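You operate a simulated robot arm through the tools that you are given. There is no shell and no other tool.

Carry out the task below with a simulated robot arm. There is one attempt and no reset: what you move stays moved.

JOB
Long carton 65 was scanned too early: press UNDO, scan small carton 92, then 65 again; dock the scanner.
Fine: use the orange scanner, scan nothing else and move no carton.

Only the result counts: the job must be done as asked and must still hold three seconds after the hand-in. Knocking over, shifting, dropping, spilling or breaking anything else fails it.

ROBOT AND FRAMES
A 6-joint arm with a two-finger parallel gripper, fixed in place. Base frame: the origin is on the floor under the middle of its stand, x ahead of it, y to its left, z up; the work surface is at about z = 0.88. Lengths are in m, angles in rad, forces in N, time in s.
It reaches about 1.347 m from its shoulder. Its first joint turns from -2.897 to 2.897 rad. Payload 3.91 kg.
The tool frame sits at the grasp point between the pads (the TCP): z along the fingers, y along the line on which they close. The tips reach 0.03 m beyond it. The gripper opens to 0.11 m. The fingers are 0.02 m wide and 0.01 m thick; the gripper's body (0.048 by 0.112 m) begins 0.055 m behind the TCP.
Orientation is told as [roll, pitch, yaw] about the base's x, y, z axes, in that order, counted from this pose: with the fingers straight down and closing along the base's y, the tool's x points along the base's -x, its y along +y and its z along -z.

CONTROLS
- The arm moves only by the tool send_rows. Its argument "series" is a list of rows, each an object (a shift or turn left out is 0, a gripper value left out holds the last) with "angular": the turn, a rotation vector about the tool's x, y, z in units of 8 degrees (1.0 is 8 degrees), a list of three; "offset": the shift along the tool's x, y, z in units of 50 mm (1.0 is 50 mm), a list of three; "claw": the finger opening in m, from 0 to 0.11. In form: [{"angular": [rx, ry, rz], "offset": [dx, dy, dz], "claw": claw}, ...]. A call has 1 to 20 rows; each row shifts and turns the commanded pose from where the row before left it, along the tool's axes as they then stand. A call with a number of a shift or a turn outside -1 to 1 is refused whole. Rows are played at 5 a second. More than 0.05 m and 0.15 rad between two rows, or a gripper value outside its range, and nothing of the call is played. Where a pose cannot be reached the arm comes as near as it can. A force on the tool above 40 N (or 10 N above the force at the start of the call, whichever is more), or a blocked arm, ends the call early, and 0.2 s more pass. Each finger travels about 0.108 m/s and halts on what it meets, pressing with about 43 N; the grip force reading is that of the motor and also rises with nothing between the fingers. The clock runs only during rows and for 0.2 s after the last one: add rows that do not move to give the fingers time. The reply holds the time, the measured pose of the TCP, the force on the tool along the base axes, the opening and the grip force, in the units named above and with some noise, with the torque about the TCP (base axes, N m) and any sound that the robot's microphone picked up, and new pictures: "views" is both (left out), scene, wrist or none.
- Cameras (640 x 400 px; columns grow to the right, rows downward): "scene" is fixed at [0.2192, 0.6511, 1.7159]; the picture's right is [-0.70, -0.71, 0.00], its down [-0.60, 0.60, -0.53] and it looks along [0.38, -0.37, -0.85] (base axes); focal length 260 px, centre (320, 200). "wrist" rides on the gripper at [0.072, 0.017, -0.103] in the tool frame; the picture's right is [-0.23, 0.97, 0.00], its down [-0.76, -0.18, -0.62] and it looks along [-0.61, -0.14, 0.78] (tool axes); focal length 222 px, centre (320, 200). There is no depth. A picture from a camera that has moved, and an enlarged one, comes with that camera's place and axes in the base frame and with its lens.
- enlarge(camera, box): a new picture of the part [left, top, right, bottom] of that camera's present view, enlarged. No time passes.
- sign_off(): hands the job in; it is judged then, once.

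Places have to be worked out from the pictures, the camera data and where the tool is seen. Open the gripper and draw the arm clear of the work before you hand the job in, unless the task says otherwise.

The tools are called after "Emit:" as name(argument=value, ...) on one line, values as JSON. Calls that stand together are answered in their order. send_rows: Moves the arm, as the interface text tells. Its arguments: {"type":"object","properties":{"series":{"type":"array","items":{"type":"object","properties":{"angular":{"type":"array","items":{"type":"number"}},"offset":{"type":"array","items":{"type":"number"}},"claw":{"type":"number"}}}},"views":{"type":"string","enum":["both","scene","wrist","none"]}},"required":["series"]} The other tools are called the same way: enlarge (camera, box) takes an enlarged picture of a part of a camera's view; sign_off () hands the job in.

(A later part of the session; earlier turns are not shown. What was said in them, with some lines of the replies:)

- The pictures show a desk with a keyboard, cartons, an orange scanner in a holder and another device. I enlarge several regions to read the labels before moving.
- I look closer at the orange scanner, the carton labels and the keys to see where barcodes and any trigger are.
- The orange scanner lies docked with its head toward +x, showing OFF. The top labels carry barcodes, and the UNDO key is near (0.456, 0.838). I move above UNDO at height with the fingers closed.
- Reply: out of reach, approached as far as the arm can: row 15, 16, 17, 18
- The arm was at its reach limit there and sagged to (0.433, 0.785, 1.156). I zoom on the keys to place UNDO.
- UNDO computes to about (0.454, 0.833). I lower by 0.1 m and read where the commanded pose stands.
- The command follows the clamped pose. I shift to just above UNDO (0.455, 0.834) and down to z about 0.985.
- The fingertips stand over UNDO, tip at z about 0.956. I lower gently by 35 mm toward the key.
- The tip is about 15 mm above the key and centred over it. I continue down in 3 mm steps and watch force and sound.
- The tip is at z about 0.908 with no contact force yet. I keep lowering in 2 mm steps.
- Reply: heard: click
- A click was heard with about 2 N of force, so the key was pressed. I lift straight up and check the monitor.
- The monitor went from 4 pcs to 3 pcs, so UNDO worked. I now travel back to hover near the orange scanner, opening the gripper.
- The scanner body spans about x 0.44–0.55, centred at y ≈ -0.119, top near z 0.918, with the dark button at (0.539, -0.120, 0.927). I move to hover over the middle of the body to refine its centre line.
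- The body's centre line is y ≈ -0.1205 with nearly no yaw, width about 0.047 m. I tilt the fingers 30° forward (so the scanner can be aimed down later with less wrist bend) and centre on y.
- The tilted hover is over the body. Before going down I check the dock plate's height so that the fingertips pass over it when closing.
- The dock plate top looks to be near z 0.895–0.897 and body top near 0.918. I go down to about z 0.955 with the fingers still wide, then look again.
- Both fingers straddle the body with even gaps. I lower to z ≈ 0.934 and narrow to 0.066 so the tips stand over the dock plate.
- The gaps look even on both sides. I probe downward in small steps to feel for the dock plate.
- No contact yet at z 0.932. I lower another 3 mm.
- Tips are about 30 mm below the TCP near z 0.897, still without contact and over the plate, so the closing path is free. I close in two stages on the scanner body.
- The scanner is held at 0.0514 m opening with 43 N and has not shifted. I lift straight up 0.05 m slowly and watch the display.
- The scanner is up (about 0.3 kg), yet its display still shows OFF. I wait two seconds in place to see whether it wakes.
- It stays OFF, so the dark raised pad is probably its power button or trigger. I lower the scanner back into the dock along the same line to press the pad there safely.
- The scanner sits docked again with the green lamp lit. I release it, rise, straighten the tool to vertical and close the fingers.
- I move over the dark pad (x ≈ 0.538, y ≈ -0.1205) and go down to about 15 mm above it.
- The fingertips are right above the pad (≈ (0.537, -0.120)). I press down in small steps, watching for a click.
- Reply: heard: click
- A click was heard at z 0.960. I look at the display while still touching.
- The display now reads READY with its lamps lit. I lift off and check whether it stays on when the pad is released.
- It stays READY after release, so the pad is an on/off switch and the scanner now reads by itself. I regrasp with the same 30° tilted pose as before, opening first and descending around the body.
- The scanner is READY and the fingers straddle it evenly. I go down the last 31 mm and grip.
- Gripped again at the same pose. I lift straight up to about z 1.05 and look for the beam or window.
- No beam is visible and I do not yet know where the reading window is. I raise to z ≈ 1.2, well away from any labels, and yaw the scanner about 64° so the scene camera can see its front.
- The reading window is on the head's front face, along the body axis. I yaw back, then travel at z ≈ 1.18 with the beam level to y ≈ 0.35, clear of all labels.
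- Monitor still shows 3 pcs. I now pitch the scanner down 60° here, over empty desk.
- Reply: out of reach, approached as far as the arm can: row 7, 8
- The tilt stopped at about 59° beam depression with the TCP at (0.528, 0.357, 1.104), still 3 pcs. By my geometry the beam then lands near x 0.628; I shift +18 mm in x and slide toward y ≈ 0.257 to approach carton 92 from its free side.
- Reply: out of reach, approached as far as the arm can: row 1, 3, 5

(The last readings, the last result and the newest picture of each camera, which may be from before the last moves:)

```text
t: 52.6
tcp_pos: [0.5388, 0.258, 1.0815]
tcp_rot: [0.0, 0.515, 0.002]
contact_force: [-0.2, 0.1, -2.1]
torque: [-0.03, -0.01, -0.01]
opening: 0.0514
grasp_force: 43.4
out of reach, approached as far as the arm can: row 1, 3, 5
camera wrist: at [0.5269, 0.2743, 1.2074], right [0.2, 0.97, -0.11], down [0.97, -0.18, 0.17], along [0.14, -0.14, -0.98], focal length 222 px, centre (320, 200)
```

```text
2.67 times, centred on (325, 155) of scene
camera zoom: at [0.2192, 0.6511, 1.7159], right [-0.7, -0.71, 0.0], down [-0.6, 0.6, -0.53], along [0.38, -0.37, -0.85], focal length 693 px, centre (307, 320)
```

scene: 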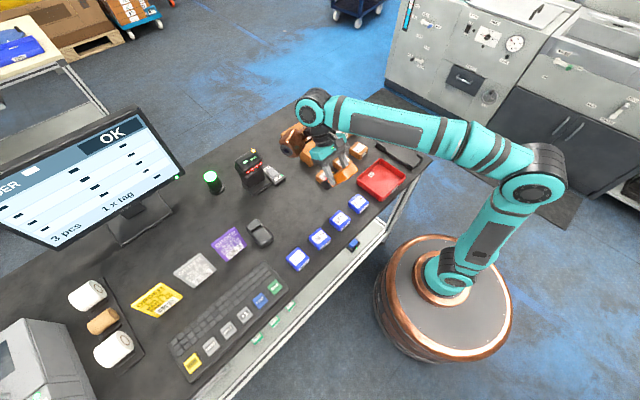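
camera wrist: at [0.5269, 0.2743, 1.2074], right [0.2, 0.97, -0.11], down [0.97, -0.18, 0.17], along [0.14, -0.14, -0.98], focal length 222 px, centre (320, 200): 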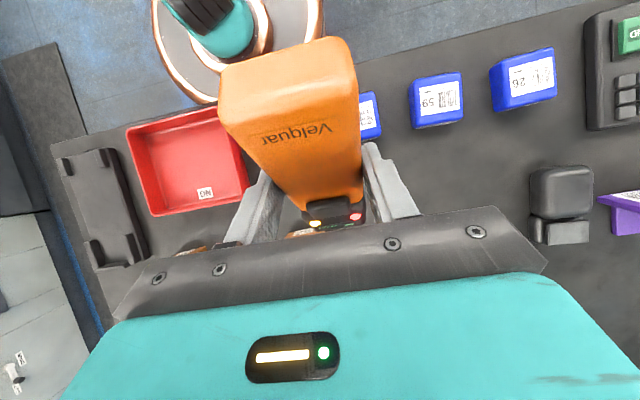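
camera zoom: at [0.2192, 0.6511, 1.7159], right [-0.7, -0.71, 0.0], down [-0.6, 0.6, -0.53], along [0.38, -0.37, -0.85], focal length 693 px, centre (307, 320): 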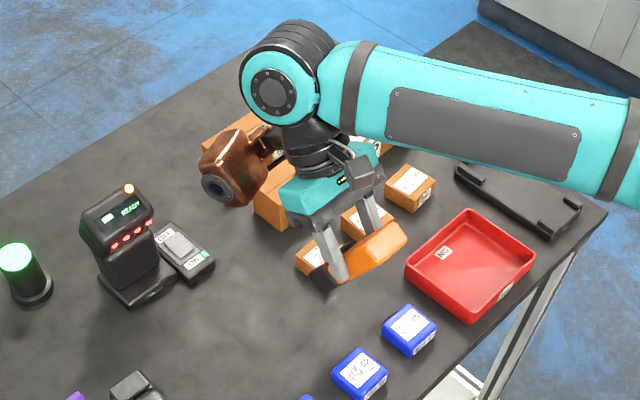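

No read yet; I compute the beam now landing near x 0.623, short of 92's barcode at about (0.646, 0.21). I ease the pitch to 55°, correct x, and slide on to y ≈ 0.22.

Emit:
send_rows(series=[{"angular": [0, -0.575, 0]}, {"offset": [-0.173, 0, 0.03]}, {"offset": [0, -0.3, 0]}, {}, {"offset": [0, -0.3, 0]}, {}, {"offset": [0, -0.16, 0]}, {}, {}], views="both")

Emit:
enlarge(camera="scene", box=[230, 80, 420, 230])

```text
t: 54.6
tcp_pos: [0.5454, 0.2214, 1.0778]
tcp_rot: [-0.003, 0.444, 0.0]
contact_force: [0.6, 0.7, -2.8]
torque: [-0.03, 0.01, 0.02]
opening: 0.0518
grasp_force: 43.0
camera wrist: at [0.5247, 0.237, 1.2022], right [0.21, 0.97, -0.1], down [0.96, -0.18, 0.24], along [0.21, -0.14, -0.97], focal length 222 px, centre (320, 200)
```

scene: 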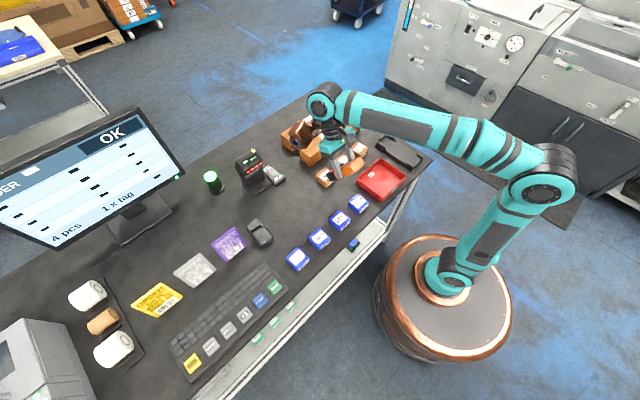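
wrist: 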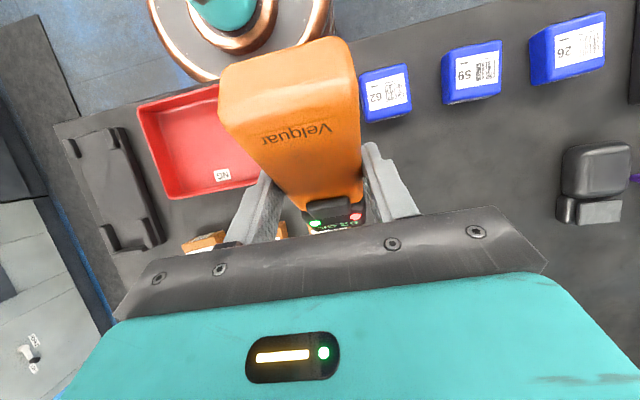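

```text
2.67 times, centred on (325, 155) of scene
camera zoom: at [0.2192, 0.6511, 1.7159], right [-0.7, -0.71, 0.0], down [-0.6, 0.6, -0.53], along [0.38, -0.37, -0.85], focal length 693 px, centre (307, 320)
```

zoom: 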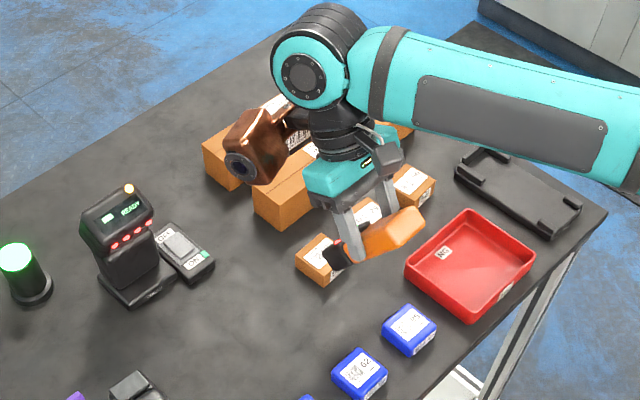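

The monitor went to 4 pcs and the scanner's lamp turned green. I zoom to confirm which code it read before moving off.

Emit:
enlarge(camera="wrist", box=[290, 190, 380, 240])

Emit:
enlarge(camera="scene", box=[0, 100, 200, 250])

```text
7.11 times, centred on (335, 215) of wrist
camera zoom: at [0.5247, 0.237, 1.2022], right [0.21, 0.97, -0.1], down [0.96, -0.18, 0.24], along [0.21, -0.14, -0.97], focal length 1580 px, centre (213, 93)
```

zoom: 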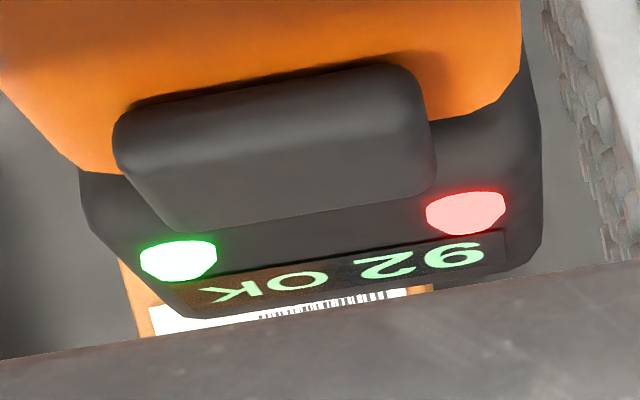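

```text
2.67 times, centred on (100, 175) of scene
camera zoom: at [0.2192, 0.6511, 1.7159], right [-0.7, -0.71, 0.0], down [-0.6, 0.6, -0.53], along [0.38, -0.37, -0.85], focal length 693 px, centre (907, 267)
```

zoom: 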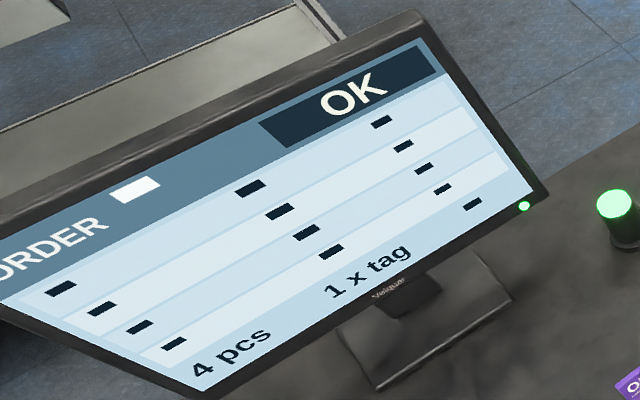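

The scanner display says "92 OK". I slide straight off toward +y, then ease the pitch to 35° there and lower, ready to read the front-side label of carton 65 from the side without facing 95.

Emit:
send_rows(series=[{"offset": [0, 0.9, 0]}, {"offset": [0, 0.9, 0]}, {"offset": [0, 0.2, 0]}, {"angular": [0, -0.85, 0]}, {"angular": [0, -0.85, 0]}, {"angular": [0, -0.85, 0]}, {"offset": [-0.4715, 0, 0.4105]}, {"offset": [-0.4715, 0, 0.4105]}, {}, {}], views="both")

Emit:
enlarge(camera="wrist", box=[290, 180, 380, 240])

Emit:
enlarge(camera="scene", box=[230, 80, 420, 230])

```text
t: 56.8
tcp_pos: [0.5903, 0.3207, 1.0315]
tcp_rot: [-0.002, 0.086, 0.001]
contact_force: [1.0, 0.0, -2.3]
torque: [0.01, 0.04, -0.02]
opening: 0.0517
grasp_force: 43.2
camera wrist: at [0.5265, 0.3372, 1.1415], right [0.23, 0.97, -0.02], down [0.81, -0.18, 0.56], along [0.54, -0.14, -0.83], focal length 222 px, centre (320, 200)
```

scene: 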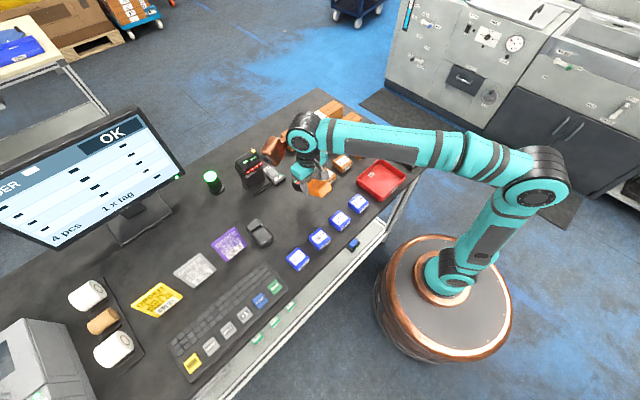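
wrist: 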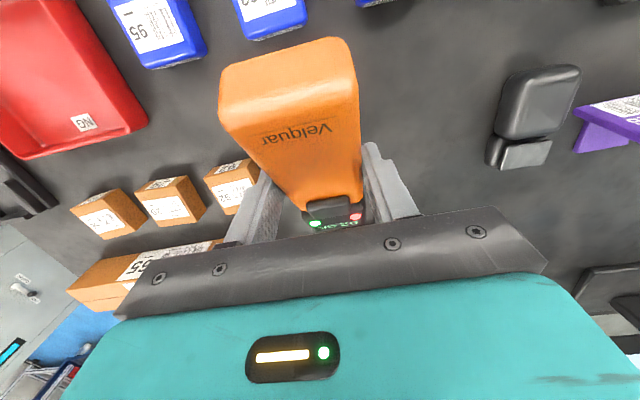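

```text
6.67 times, centred on (335, 210) of wrist
camera zoom: at [0.5265, 0.3372, 1.1415], right [0.23, 0.97, -0.02], down [0.81, -0.18, 0.56], along [0.54, -0.14, -0.83], focal length 1481 px, centre (220, 133)
```

zoom: 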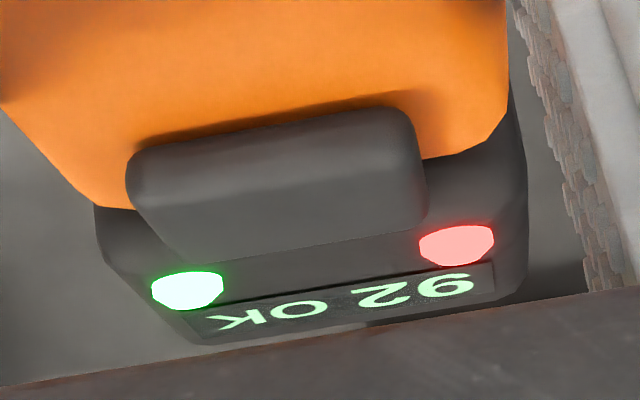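

```text
2.67 times, centred on (325, 155) of scene
camera zoom: at [0.2192, 0.6511, 1.7159], right [-0.7, -0.71, 0.0], down [-0.6, 0.6, -0.53], along [0.38, -0.37, -0.85], focal length 693 px, centre (307, 320)
```

zoom: 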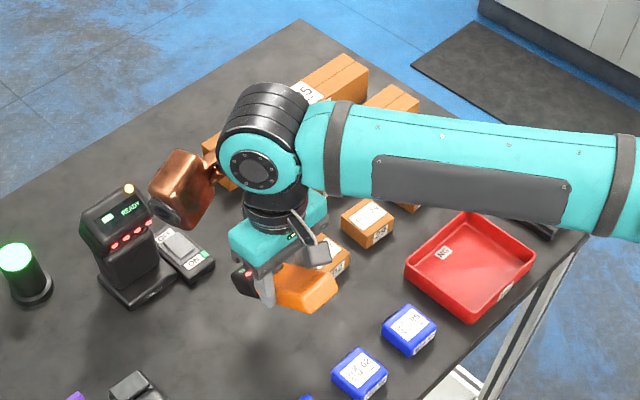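

Still 4 pcs and the display holds "92 OK". I check carton 65's position from this closer view before sliding in.

Emit:
enlarge(camera="wrist", box=[50, 140, 270, 320])

```text
2.22 times, centred on (160, 230) of wrist
camera zoom: at [0.5265, 0.3372, 1.1415], right [0.23, 0.97, -0.02], down [0.81, -0.18, 0.56], along [0.54, -0.14, -0.83], focal length 494 px, centre (676, 133)
```

zoom: 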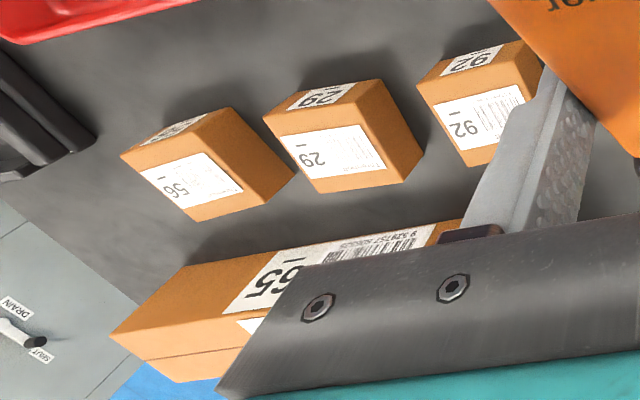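

Carton 65's front face is at x ≈ 0.738, its barcode near y 0.075, as planned. I slide toward it to y ≈ 0.16.

Emit:
send_rows(series=[{"offset": [0, -0.4, 0]}, {"offset": [0, -0.4, 0]}, {"offset": [0, -0.4, 0]}, {"offset": [0, -0.4, 0]}, {"offset": [0, -0.4, 0]}, {"offset": [0, -0.4, 0]}, {"offset": [0, -0.4, 0]}, {"offset": [0, -0.4, 0]}, {}], views="both")

Emit:
enlarge(camera="wrist", box=[290, 180, 380, 240])

Emit:
enlarge(camera="scene", box=[230, 80, 420, 230])

```text
t: 58.8
tcp_pos: [0.5888, 0.1611, 1.0326]
tcp_rot: [-0.001, 0.085, 0.0]
contact_force: [0.4, -0.2, -2.3]
torque: [-0.01, 0.06, -0.01]
opening: 0.0518
grasp_force: 43.4
camera wrist: at [0.5257, 0.1766, 1.142], right [0.23, 0.97, -0.02], down [0.81, -0.18, 0.56], along [0.54, -0.14, -0.83], focal length 222 px, centre (320, 200)
```

scene: 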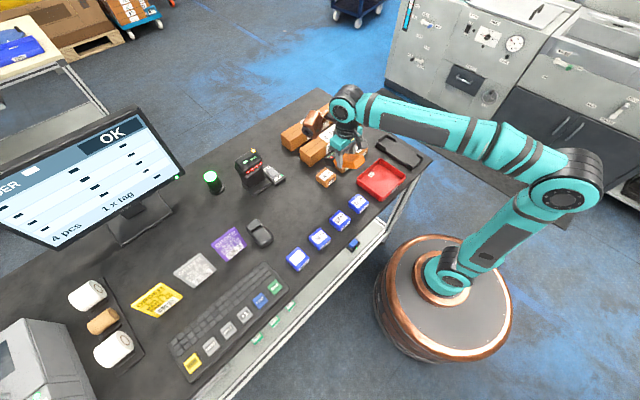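
wrist: 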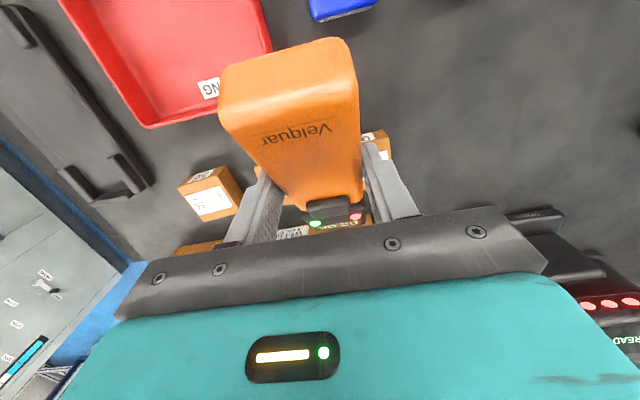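

```text
6.67 times, centred on (335, 210) of wrist
camera zoom: at [0.5257, 0.1766, 1.142], right [0.23, 0.97, -0.02], down [0.81, -0.18, 0.56], along [0.54, -0.14, -0.83], focal length 1481 px, centre (220, 133)
```

zoom: 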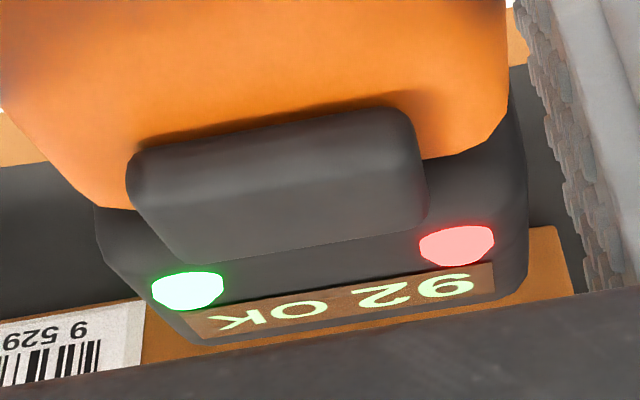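

```text
2.67 times, centred on (325, 155) of scene
camera zoom: at [0.2192, 0.6511, 1.7159], right [-0.7, -0.71, 0.0], down [-0.6, 0.6, -0.53], along [0.38, -0.37, -0.85], focal length 693 px, centre (307, 320)
```

zoom: 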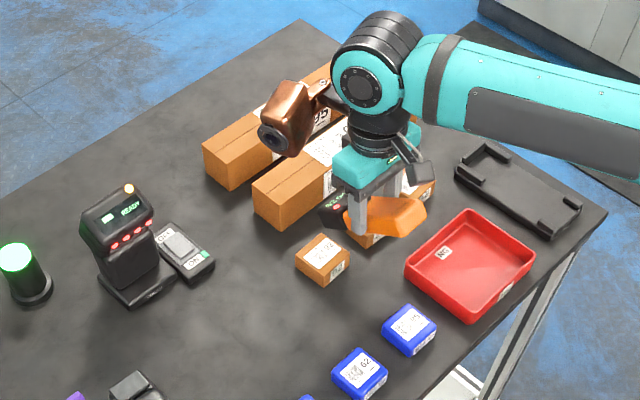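

No further read yet; the barcode of 65 lies just ahead. I continue in 15 mm steps to y ≈ 0.10.

Emit:
send_rows(series=[{"offset": [0, -0.3, 0]}, {"offset": [0, -0.3, 0]}, {}, {"offset": [0, -0.3, 0]}, {}, {"offset": [0, -0.3, 0]}, {}], views="both")

Emit:
enlarge(camera="wrist", box=[290, 180, 380, 240])

```text
t: 60.4
tcp_pos: [0.5894, 0.1005, 1.0316]
tcp_rot: [0.0, 0.087, -0.001]
contact_force: [-0.6, 0.1, -1.5]
torque: [-0.02, 0.0, 0.02]
opening: 0.0517
grasp_force: 42.5
camera wrist: at [0.5264, 0.1166, 1.142], right [0.23, 0.97, -0.02], down [0.81, -0.18, 0.56], along [0.54, -0.14, -0.83], focal length 222 px, centre (320, 200)
```

scene: 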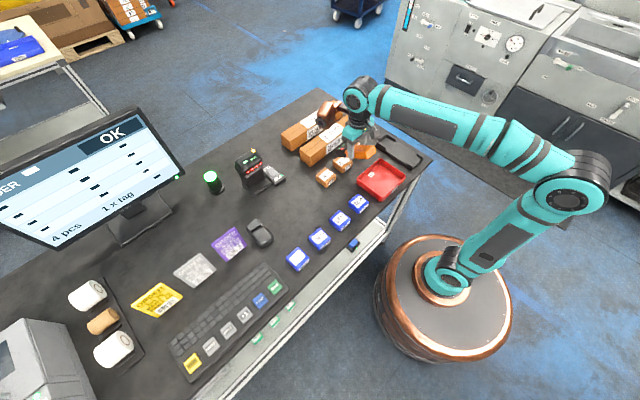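
wrist: 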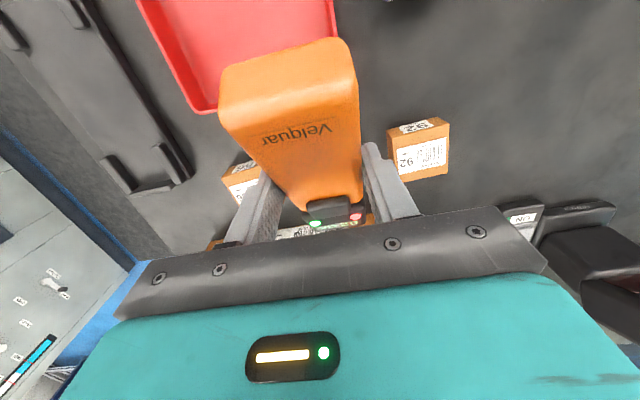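

```text
6.67 times, centred on (335, 210) of wrist
camera zoom: at [0.5264, 0.1166, 1.142], right [0.23, 0.97, -0.02], down [0.81, -0.18, 0.56], along [0.54, -0.14, -0.83], focal length 1481 px, centre (220, 133)
```

zoom: 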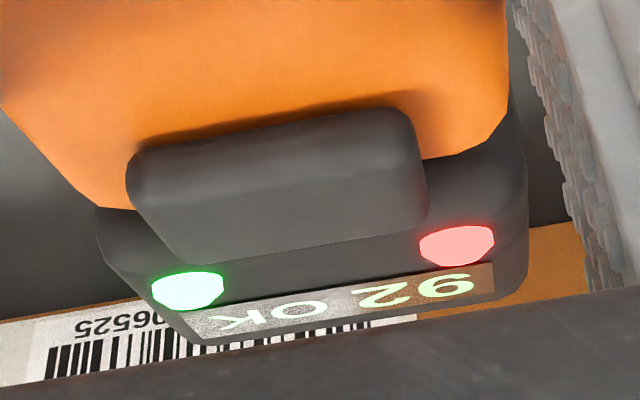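

Still 92; the window now faces the left end of 65's barcode. I continue in 10 mm steps to y ≈ 0.07.

Emit:
send_rows(series=[{"offset": [0, -0.2, 0]}, {}, {"offset": [0, -0.2, 0]}, {}, {"offset": [0, -0.2, 0]}, {}, {}], views="both")

Emit:
enlarge(camera="wrist", box=[290, 180, 380, 240])

```text
t: 62.0
tcp_pos: [0.5903, 0.0706, 1.0321]
tcp_rot: [-0.001, 0.086, 0.001]
contact_force: [0.8, 0.8, -2.7]
torque: [0.02, 0.03, -0.04]
opening: 0.0519
grasp_force: 43.7
camera wrist: at [0.5264, 0.0868, 1.1424], right [0.23, 0.97, -0.02], down [0.81, -0.18, 0.56], along [0.54, -0.14, -0.83], focal length 222 px, centre (320, 200)
```

scene: 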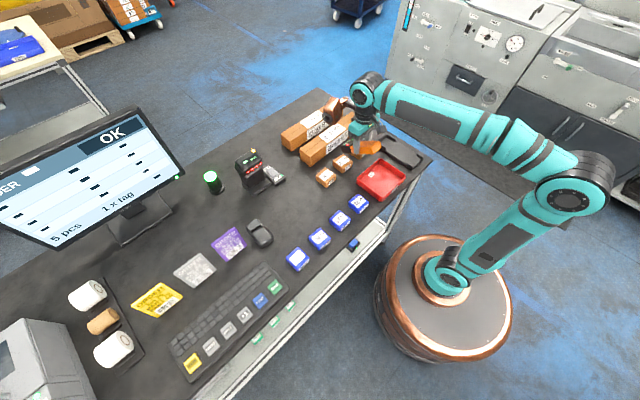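
wrist: 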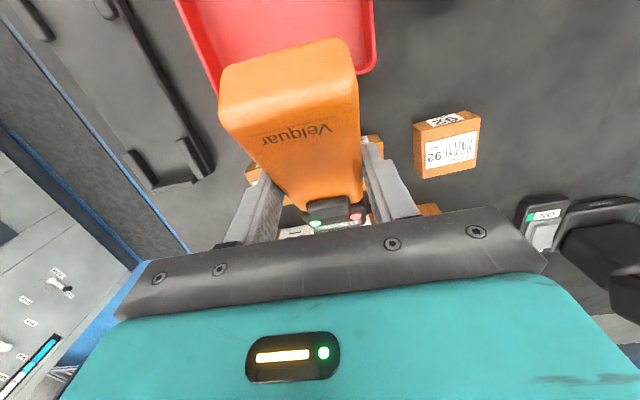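

```text
6.67 times, centred on (335, 210) of wrist
camera zoom: at [0.5264, 0.0868, 1.1424], right [0.23, 0.97, -0.02], down [0.81, -0.18, 0.56], along [0.54, -0.14, -0.83], focal length 1481 px, centre (220, 133)
```

zoom: 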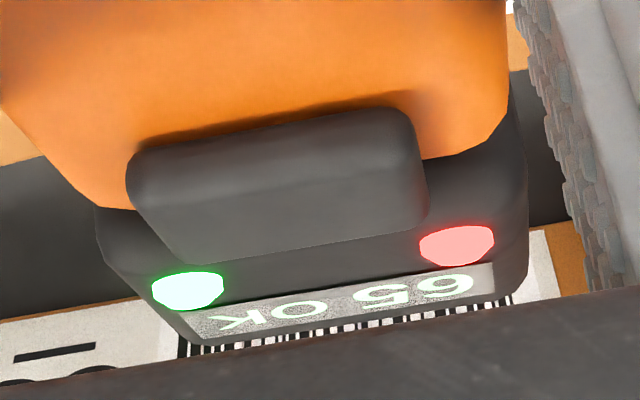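

Display says "65 OK" and the monitor 5 pcs. I leave at once toward +y the way I came, then level the scanner there and raise it.

Emit:
send_rows(series=[{"offset": [0, 1.0, 0]}, {"offset": [0, 1.0, 0]}, {"offset": [0, 1.0, 0]}, {"offset": [0, 1.0, 0]}, {"offset": [0, 1.0, 0]}, {"angular": [0, -0.875, 0]}, {"angular": [0, -0.875, 0]}, {"angular": [0, -0.875, 0]}, {"angular": [0, -0.875, 0]}, {"angular": [0, -0.875, 0]}, {"offset": [-0.48, 0, -0.83]}, {"offset": [-0.48, 0, -0.83]}, {"offset": [-0.48, 0, -0.83]}, {}, {}], views="both")

Emit:
enlarge(camera="wrist", box=[290, 180, 380, 240])

```text
t: 65.2
tcp_pos: [0.5891, 0.3212, 1.1767]
tcp_rot: [-0.002, -0.526, 0.0]
contact_force: [0.3, 0.5, -3.1]
torque: [-0.01, 0.08, -0.04]
opening: 0.0519
grasp_force: 42.8
camera wrist: at [0.4749, 0.3371, 1.2294], right [0.2, 0.97, 0.11], down [0.35, -0.18, 0.92], along [0.92, -0.14, -0.37], focal length 222 px, centre (320, 200)
```

scene: 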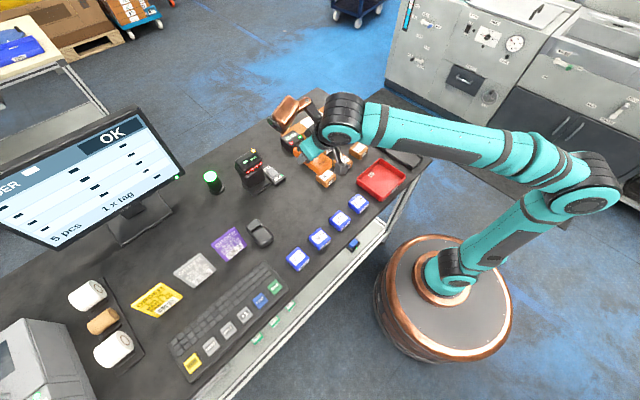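
wrist: 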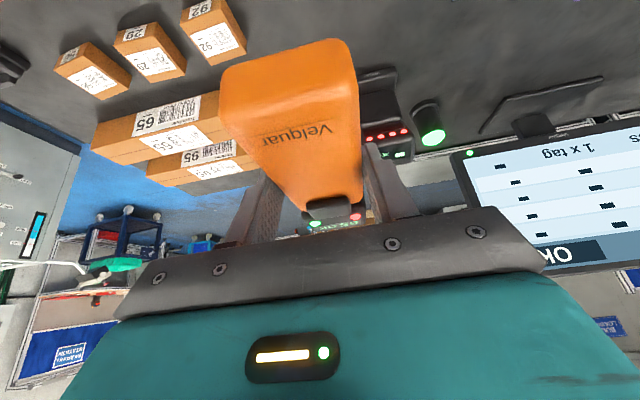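

```text
6.67 times, centred on (335, 210) of wrist
camera zoom: at [0.4749, 0.3371, 1.2294], right [0.2, 0.97, 0.11], down [0.35, -0.18, 0.92], along [0.92, -0.14, -0.37], focal length 1481 px, centre (220, 133)
```

zoom: 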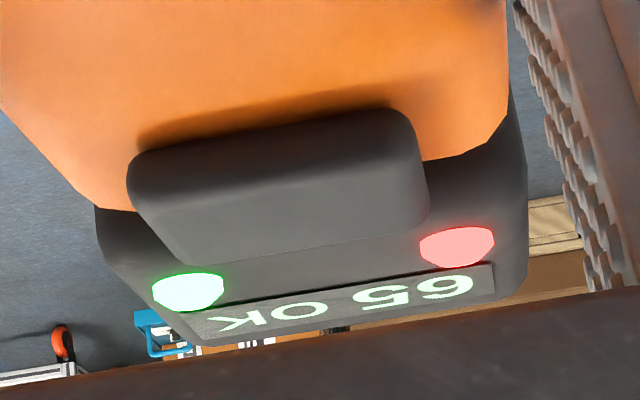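

Still 5 pcs, scanner level. I carry it at this height back above the dock.

Emit:
send_rows(series=[{"offset": [0.147, -0.882, -0.085]}, {"offset": [0.147, -0.882, -0.085]}, {"offset": [0.147, -0.882, -0.085]}, {"offset": [0.147, -0.882, -0.085]}, {"offset": [0.147, -0.882, -0.085]}, {"offset": [0.147, -0.882, -0.085]}, {"offset": [0.147, -0.882, -0.085]}, {"offset": [0.147, -0.882, -0.085]}, {"offset": [0.147, -0.882, -0.085]}, {"offset": [0.147, -0.882, -0.085]}, {}, {}], views="both")

```text
t: 67.8
tcp_pos: [0.5047, -0.1206, 1.1755]
tcp_rot: [-0.003, -0.524, -0.001]
contact_force: [-0.8, -0.9, -2.3]
torque: [-0.01, 0.03, 0.03]
opening: 0.0516
grasp_force: 43.1
camera wrist: at [0.3911, -0.1048, 1.2295], right [0.2, 0.97, 0.11], down [0.35, -0.18, 0.92], along [0.92, -0.14, -0.37], focal length 222 px, centre (320, 200)
```

scene: 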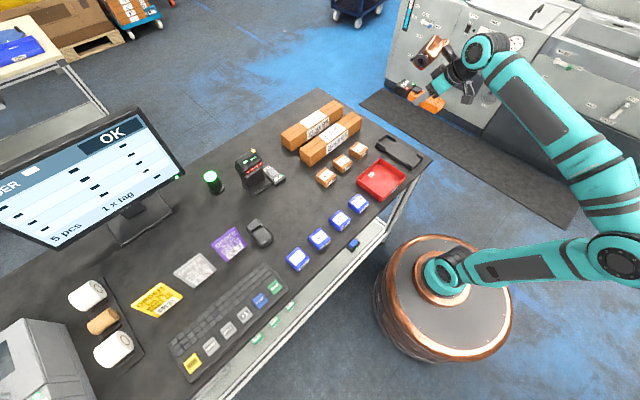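
wrist: 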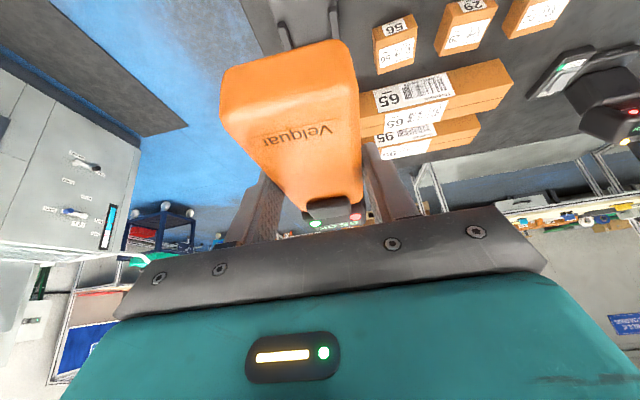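

Above the dock; comparing the camera place with its docking value (0.3894, -0.1038), I need about -1.5 mm in x and +1 mm in y. I correct and lower to z ≈ 1.045.

Emit:
send_rows(series=[{"offset": [0.026, 0.02, -0.015]}, {"offset": [0.325, 0, 0.563]}, {"offset": [0.325, 0, 0.563]}, {"offset": [0.325, 0, 0.563]}, {"offset": [0.325, 0, 0.563]}, {}, {}], views="wrist")

```text
t: 69.4
tcp_pos: [0.5039, -0.1194, 1.0456]
tcp_rot: [-0.001, -0.525, 0.0]
contact_force: [0.1, -0.8, -1.9]
torque: [0.01, 0.03, -0.02]
opening: 0.0515
grasp_force: 43.1
camera wrist: at [0.3892, -0.1036, 1.0997], right [0.2, 0.97, 0.11], down [0.35, -0.18, 0.92], along [0.92, -0.14, -0.37], focal length 222 px, centre (320, 200)
```

wrist: 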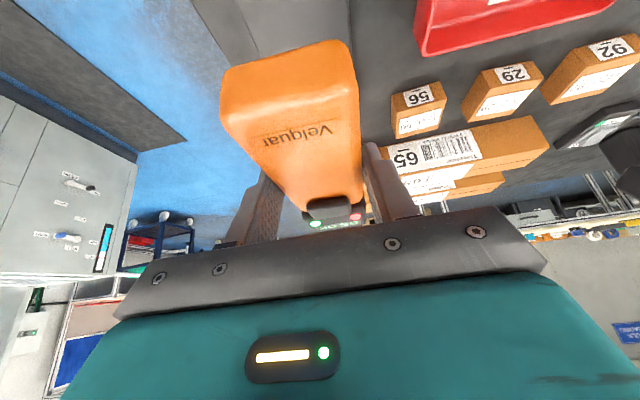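

x and y now match. I compare how the scanner sits in the fingers with the earlier picture, to spot any slip.

Emit:
enlarge(camera="wrist", box=[200, 40, 440, 240])

Emit:
enlarge(camera="scene", box=[350, 90, 440, 170])

```text
2.00 times, centred on (320, 140) of wrist
camera zoom: at [0.3892, -0.1036, 1.0997], right [0.2, 0.97, 0.11], down [0.35, -0.18, 0.92], along [0.92, -0.14, -0.37], focal length 444 px, centre (320, 320)
```

zoom: 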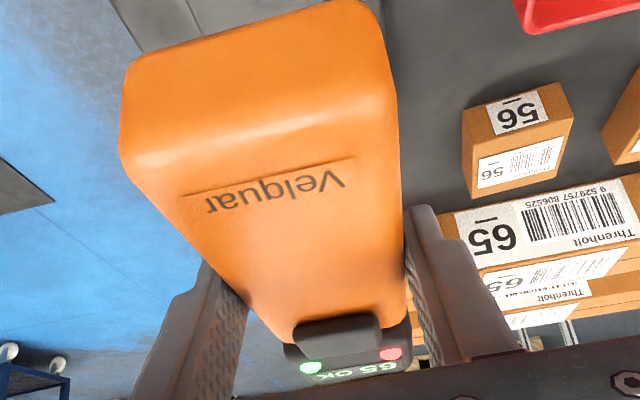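

```text
5.00 times, centred on (395, 130) of scene
camera zoom: at [0.2192, 0.6511, 1.7159], right [-0.7, -0.71, 0.0], down [-0.6, 0.6, -0.53], along [0.38, -0.37, -0.85], focal length 1300 px, centre (-55, 550)
```

zoom: 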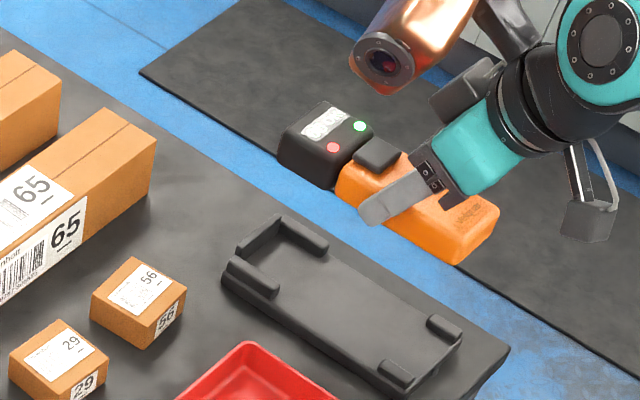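

The scanner may have crept forward a millimetre or two in the grip. I take the same enlarged crop as right after the lift to measure it.

Emit:
enlarge(camera="wrist", box=[270, 150, 400, 230])

Emit:
enlarge(camera="scene", box=[380, 100, 430, 150])

```text
4.92 times, centred on (335, 190) of wrist
camera zoom: at [0.3892, -0.1036, 1.0997], right [0.2, 0.97, 0.11], down [0.35, -0.18, 0.92], along [0.92, -0.14, -0.37], focal length 1094 px, centre (246, 249)
```

zoom: 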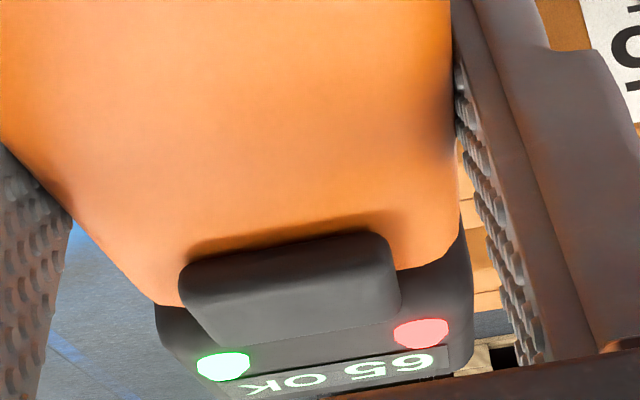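

```text
8.00 times, centred on (405, 125) of scene
camera zoom: at [0.2192, 0.6511, 1.7159], right [-0.7, -0.71, 0.0], down [-0.6, 0.6, -0.53], along [0.38, -0.37, -0.85], focal length 2079 px, centre (-360, 800)
```

zoom: 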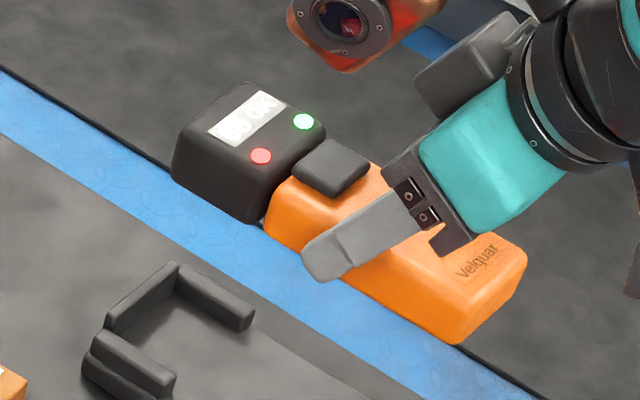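

The head lamps differ by only ~2 px and the handle end by a few, so it crept roughly 1–1.5 mm forward with about half a degree of pitch. I correct for that and lower to z ≈ 0.96 for a check.

Emit:
send_rows(series=[{"offset": [0.021, 0, -0.012], "angular": [0, -0.06, 0]}, {"offset": [0.214, 0, 0.3707]}, {"offset": [0.214, 0, 0.3707]}, {"offset": [0.214, 0, 0.3707]}, {"offset": [0.214, 0, 0.3707]}, {}, {}], views="both")

Emit:
enlarge(camera="scene", box=[374, 115, 434, 170])

Emit:
enlarge(camera="wrist", box=[140, 0, 440, 220])

```text
t: 71.0
tcp_pos: [0.503, -0.1202, 0.9621]
tcp_rot: [-0.003, -0.533, -0.001]
contact_force: [-0.3, 0.6, -2.3]
torque: [-0.02, 0.08, 0.02]
opening: 0.0516
grasp_force: 43.0
camera wrist: at [0.388, -0.1041, 1.0142], right [0.2, 0.97, 0.11], down [0.34, -0.18, 0.92], along [0.92, -0.14, -0.36], focal length 222 px, centre (320, 200)
```

scene: 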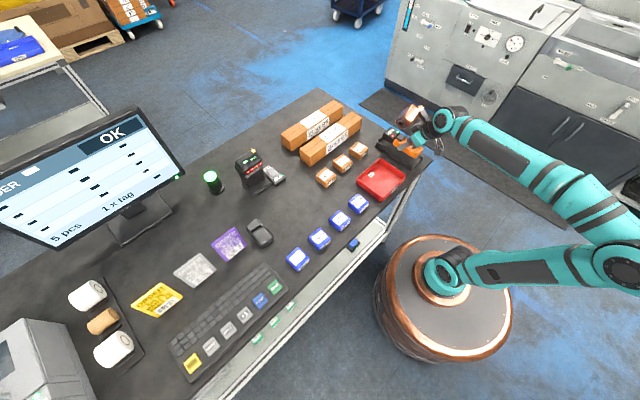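
wrist: 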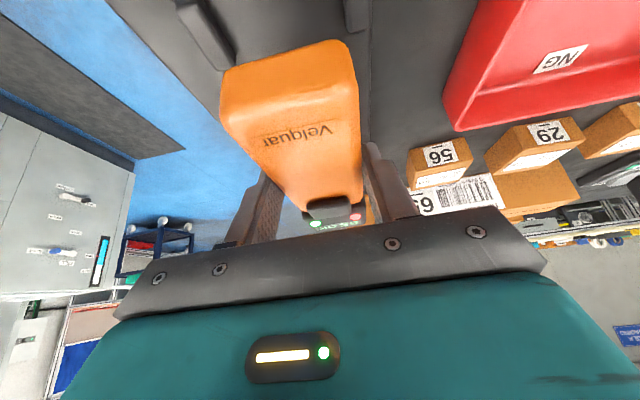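

```text
7.27 times, centred on (404, 142) of scene
camera zoom: at [0.2192, 0.6511, 1.7159], right [-0.7, -0.71, 0.0], down [-0.6, 0.6, -0.53], along [0.38, -0.37, -0.85], focal length 1890 px, centre (-291, 618)
```

zoom: 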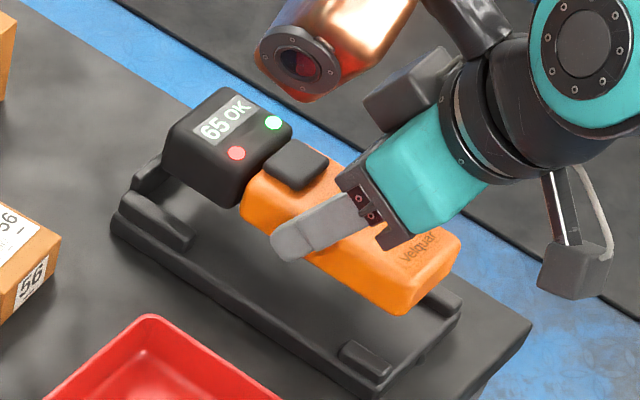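

```text
1.82 times, centred on (290, 110) of wrist
camera zoom: at [0.388, -0.1041, 1.0142], right [0.2, 0.97, 0.11], down [0.34, -0.18, 0.92], along [0.92, -0.14, -0.36], focal length 404 px, centre (374, 364)
```

zoom: 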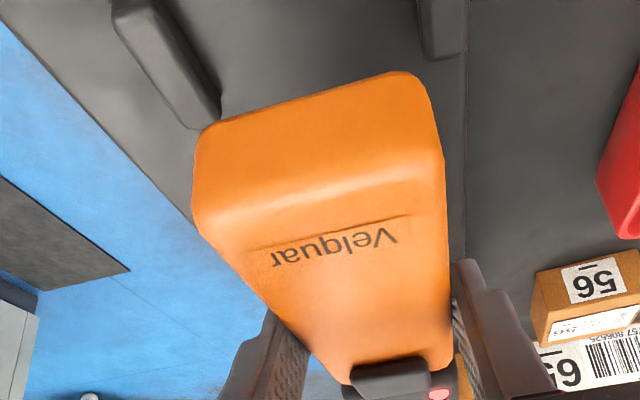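

The scanner is lined up with the cradle. I lower it slowly by 27 mm and read the force.

Emit:
send_rows(series=[{"offset": [0.05, 0, 0.0866]}, {"offset": [0.05, 0, 0.0866]}, {"offset": [0.05, 0, 0.0866]}, {"offset": [0.05, 0, 0.0866]}, {"offset": [0.04, 0, 0.0693]}, {"offset": [0.03, 0, 0.052]}, {}], views="both")

Emit:
enlarge(camera="scene", box=[374, 115, 434, 170])

```text
t: 72.6
tcp_pos: [0.5034, -0.1187, 0.9332]
tcp_rot: [-0.001, -0.533, -0.001]
contact_force: [0.8, 0.6, -2.5]
torque: [-0.03, 0.08, -0.02]
opening: 0.0517
grasp_force: 43.0
camera wrist: at [0.3884, -0.1032, 0.9867], right [0.2, 0.97, 0.11], down [0.34, -0.18, 0.92], along [0.92, -0.14, -0.37], focal length 222 px, centre (320, 200)
```

scene: 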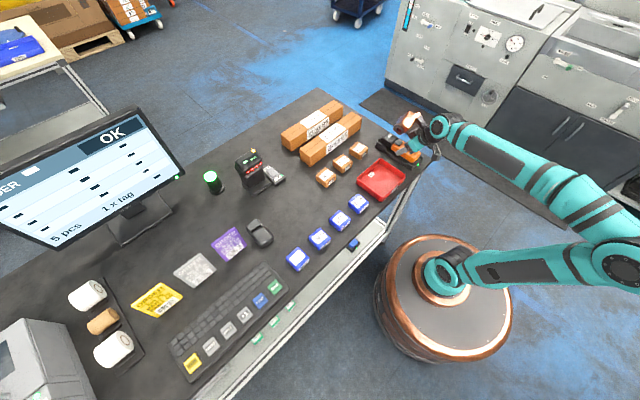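
wrist: 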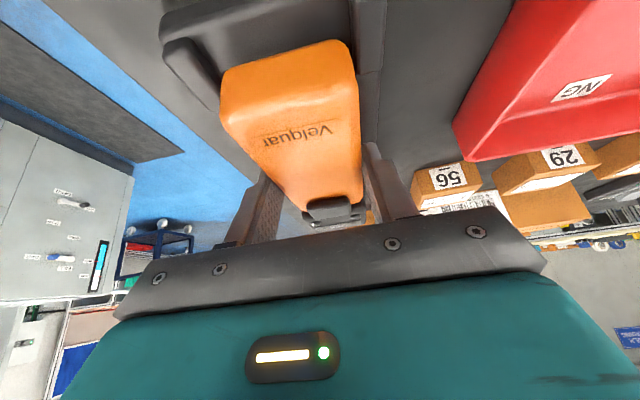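

```text
7.27 times, centred on (404, 142) of scene
camera zoom: at [0.2192, 0.6511, 1.7159], right [-0.7, -0.71, 0.0], down [-0.6, 0.6, -0.53], along [0.38, -0.37, -0.85], focal length 1890 px, centre (-291, 618)
```

zoom: 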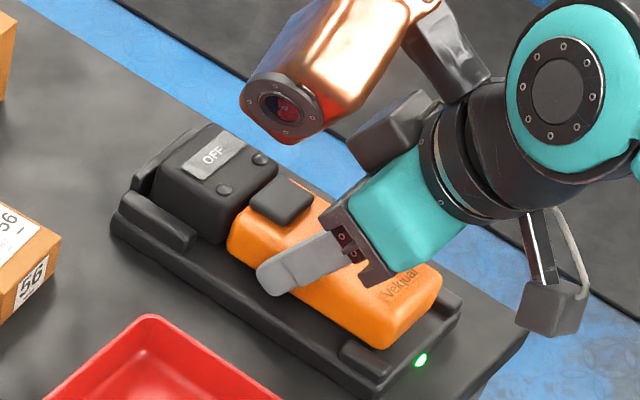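

The dock lamp is green and the display switched to OFF by itself. The weight is still carried, so I lower the last few millimetres until it rests.

Emit:
send_rows(series=[{"offset": [0.02, 0, 0.0346]}, {"offset": [0.02, 0, 0.0346]}, {"offset": [0.01, 0, 0.0173]}, {}], views="none")

```text
t: 73.6
tcp_pos: [0.5032, -0.1194, 0.9295]
tcp_rot: [-0.003, -0.533, 0.0]
contact_force: [0.7, -0.2, 10.3]
torque: [-0.1, 0.83, 0.03]
opening: 0.0519
grasp_force: 42.9
```

It now rests with about 10 N downward press. I ease off about 0.8 mm and then open the fingers.

Emit:
send_rows(series=[{"offset": [-0.008, 0, -0.0139]}, {}], views="none")

```text
t: 74.2
tcp_pos: [0.5029, -0.1191, 0.9297]
tcp_rot: [0.001, -0.533, -0.002]
contact_force: [0.1, -0.7, -0.8]
torque: [-0.03, 0.08, 0.0]
opening: 0.0517
grasp_force: 43.5
```

The load is now almost neutral. I open the fingers and look.

Emit:
send_rows(series=[{"claw": 0.058}, {}, {"claw": 0.08}, {}, {}], views="both")

Emit:
enlarge(camera="scene", box=[374, 115, 434, 170])

Emit:
enlarge(camera="wrist", box=[200, 40, 440, 240])

```text
t: 75.4
tcp_pos: [0.5025, -0.1189, 0.9297]
tcp_rot: [-0.001, -0.533, -0.001]
contact_force: [0.4, 0.4, 0.0]
torque: [0.01, 0.01, 0.01]
opening: 0.0803
grasp_force: 0.0
camera wrist: at [0.3883, -0.1033, 0.9828], right [0.2, 0.97, 0.11], down [0.34, -0.18, 0.92], along [0.92, -0.14, -0.36], focal length 222 px, centre (320, 200)
```

scene: 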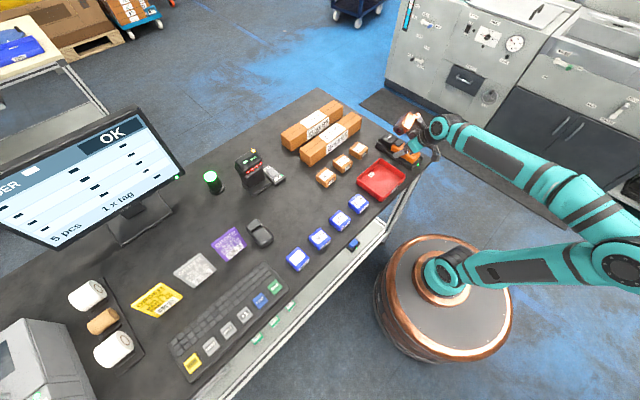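
wrist: 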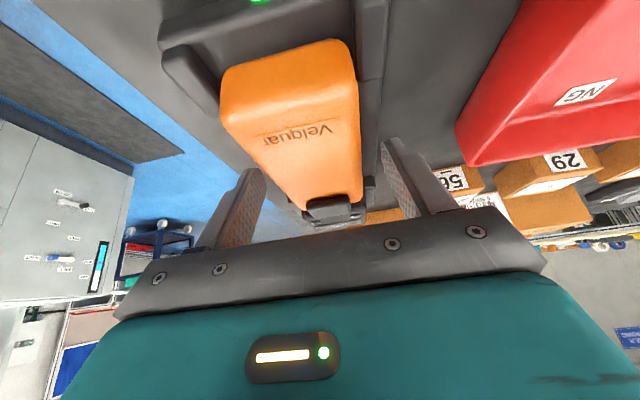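

```text
7.27 times, centred on (404, 142) of scene
camera zoom: at [0.2192, 0.6511, 1.7159], right [-0.7, -0.71, 0.0], down [-0.6, 0.6, -0.53], along [0.38, -0.37, -0.85], focal length 1890 px, centre (-291, 618)
```

zoom: 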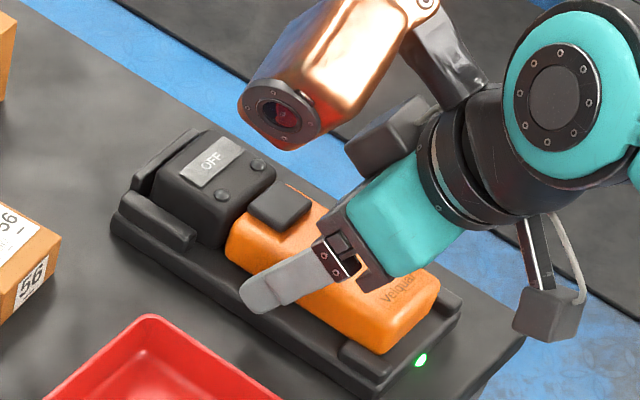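

```text
2.00 times, centred on (320, 140) of wrist
camera zoom: at [0.3883, -0.1033, 0.9828], right [0.2, 0.97, 0.11], down [0.34, -0.18, 0.92], along [0.92, -0.14, -0.36], focal length 444 px, centre (320, 320)
```

zoom: 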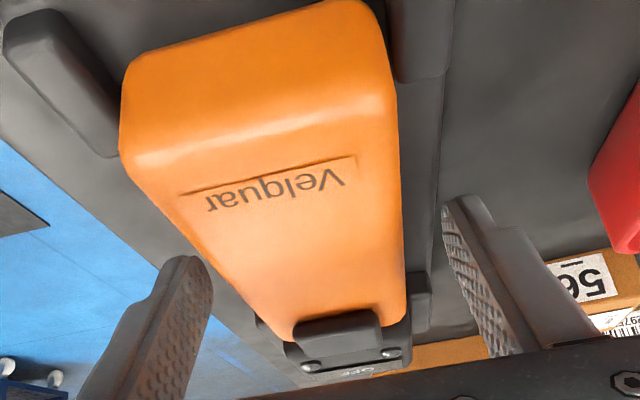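

The scanner is seated in its dock, lamp green, display OFF, carton count 5 pcs. I raise the arm straight up and clear.

Emit:
send_rows(series=[{"offset": [-0.15, 0, -0.26]}, {"offset": [-0.3, 0, -0.52]}, {"offset": [-0.4, 0, -0.69], "claw": 0.11}, {"offset": [-0.4, 0, -0.69]}, {"offset": [-0.4, 0, -0.69]}, {"offset": [-0.4, 0, -0.69]}, {"offset": [-0.4, 0, -0.69]}, {"angular": [0, 0.9375, 0]}, {"angular": [0, 0.9375, 0]}, {"angular": [0, 0.9375, 0]}, {"angular": [0, 0.9375, 0]}, {}, {}], views="both")

Emit:
enlarge(camera="scene", box=[270, 90, 440, 200])

Emit:
enlarge(camera="scene", box=[0, 100, 200, 250])

Emit:
enlarge(camera="wrist", box=[200, 0, 500, 220])

```text
t: 78.2
tcp_pos: [0.5011, -0.1196, 1.1734]
tcp_rot: [-0.002, -0.009, 0.001]
contact_force: [-0.6, 0.1, 0.5]
torque: [0.01, 0.02, 0.02]
opening: 0.1102
grasp_force: 0.0
camera wrist: at [0.4281, -0.103, 1.2774], right [0.23, 0.97, 0.0], down [0.76, -0.18, 0.63], along [0.61, -0.14, -0.78], focal length 222 px, centre (320, 200)
```

scene: 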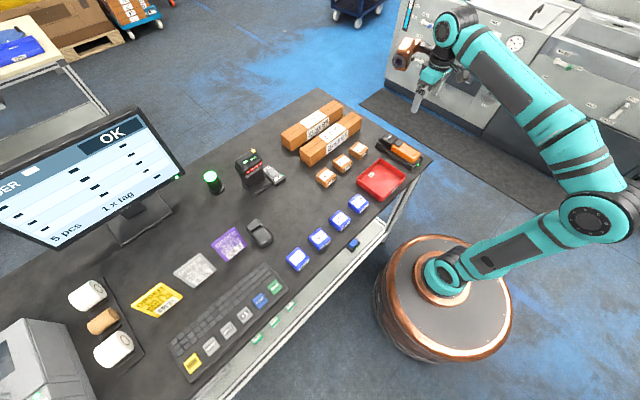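
wrist: 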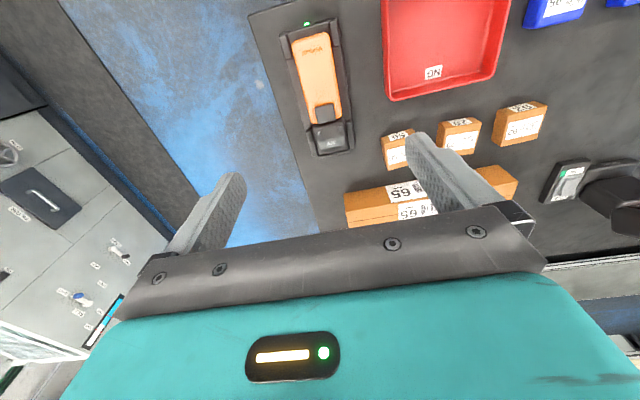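

```text
3.64 times, centred on (355, 145) of scene
camera zoom: at [0.2192, 0.6511, 1.7159], right [-0.7, -0.71, 0.0], down [-0.6, 0.6, -0.53], along [0.38, -0.37, -0.85], focal length 945 px, centre (193, 400)
```

zoom: 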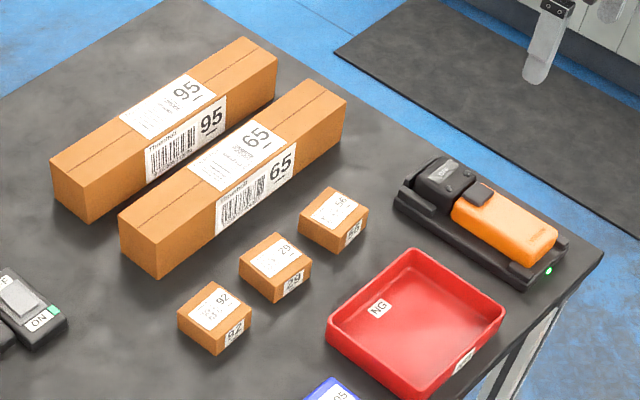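

```text
2.67 times, centred on (100, 175) of scene
camera zoom: at [0.2192, 0.6511, 1.7159], right [-0.7, -0.71, 0.0], down [-0.6, 0.6, -0.53], along [0.38, -0.37, -0.85], focal length 693 px, centre (907, 267)
```

zoom: 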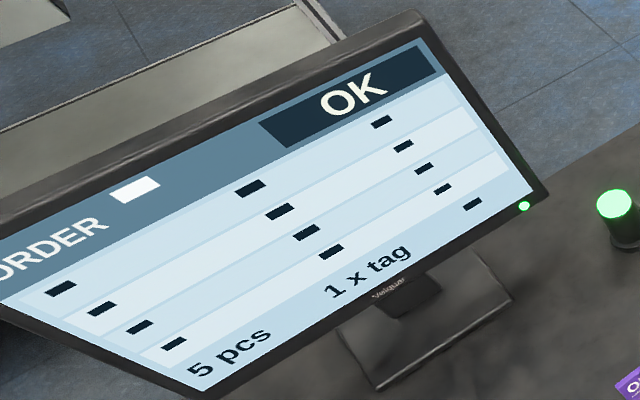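

```text
1.82 times, centred on (350, 110) of wrist
camera zoom: at [0.4281, -0.103, 1.2774], right [0.23, 0.97, 0.0], down [0.76, -0.18, 0.63], along [0.61, -0.14, -0.78], focal length 404 px, centre (266, 364)
```

zoom: 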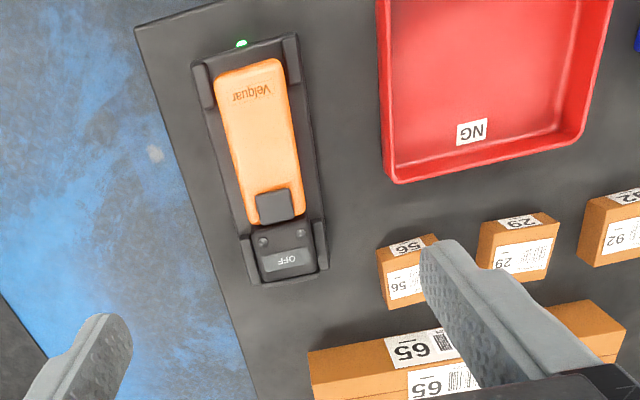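

The scanner is docked with its lamp green, every carton is where it started, the monitor shows OK with 5 pcs, and the gripper is open and clear. I hand the job in.

Emit:
sign_off()

```text
The job is handed in.
```

The job is done and handed in. I pressed UNDO, which removed the early scan of 65, then scanned carton 92 and carton 65 with the orange scanner, and put the scanner back in its dock.

- **Count:** the monitor went from 4 pcs to 3 after UNDO, then to 4 with 92 and 5 with 65. It still shows OK at 5 pcs.
- **Reads:** the scanner's display confirmed "92 OK" and then "65 OK". Nothing else was scanned.
- **Scanner power:** it was off when I picked it up. I put it back in the dock, pressed its top button to turn it on, and then did the scans. It switched itself off again when docked.
- **Cartons and dock:** no carton moved, and the dock lamp is green. The gripper is open and the arm is raised clear.
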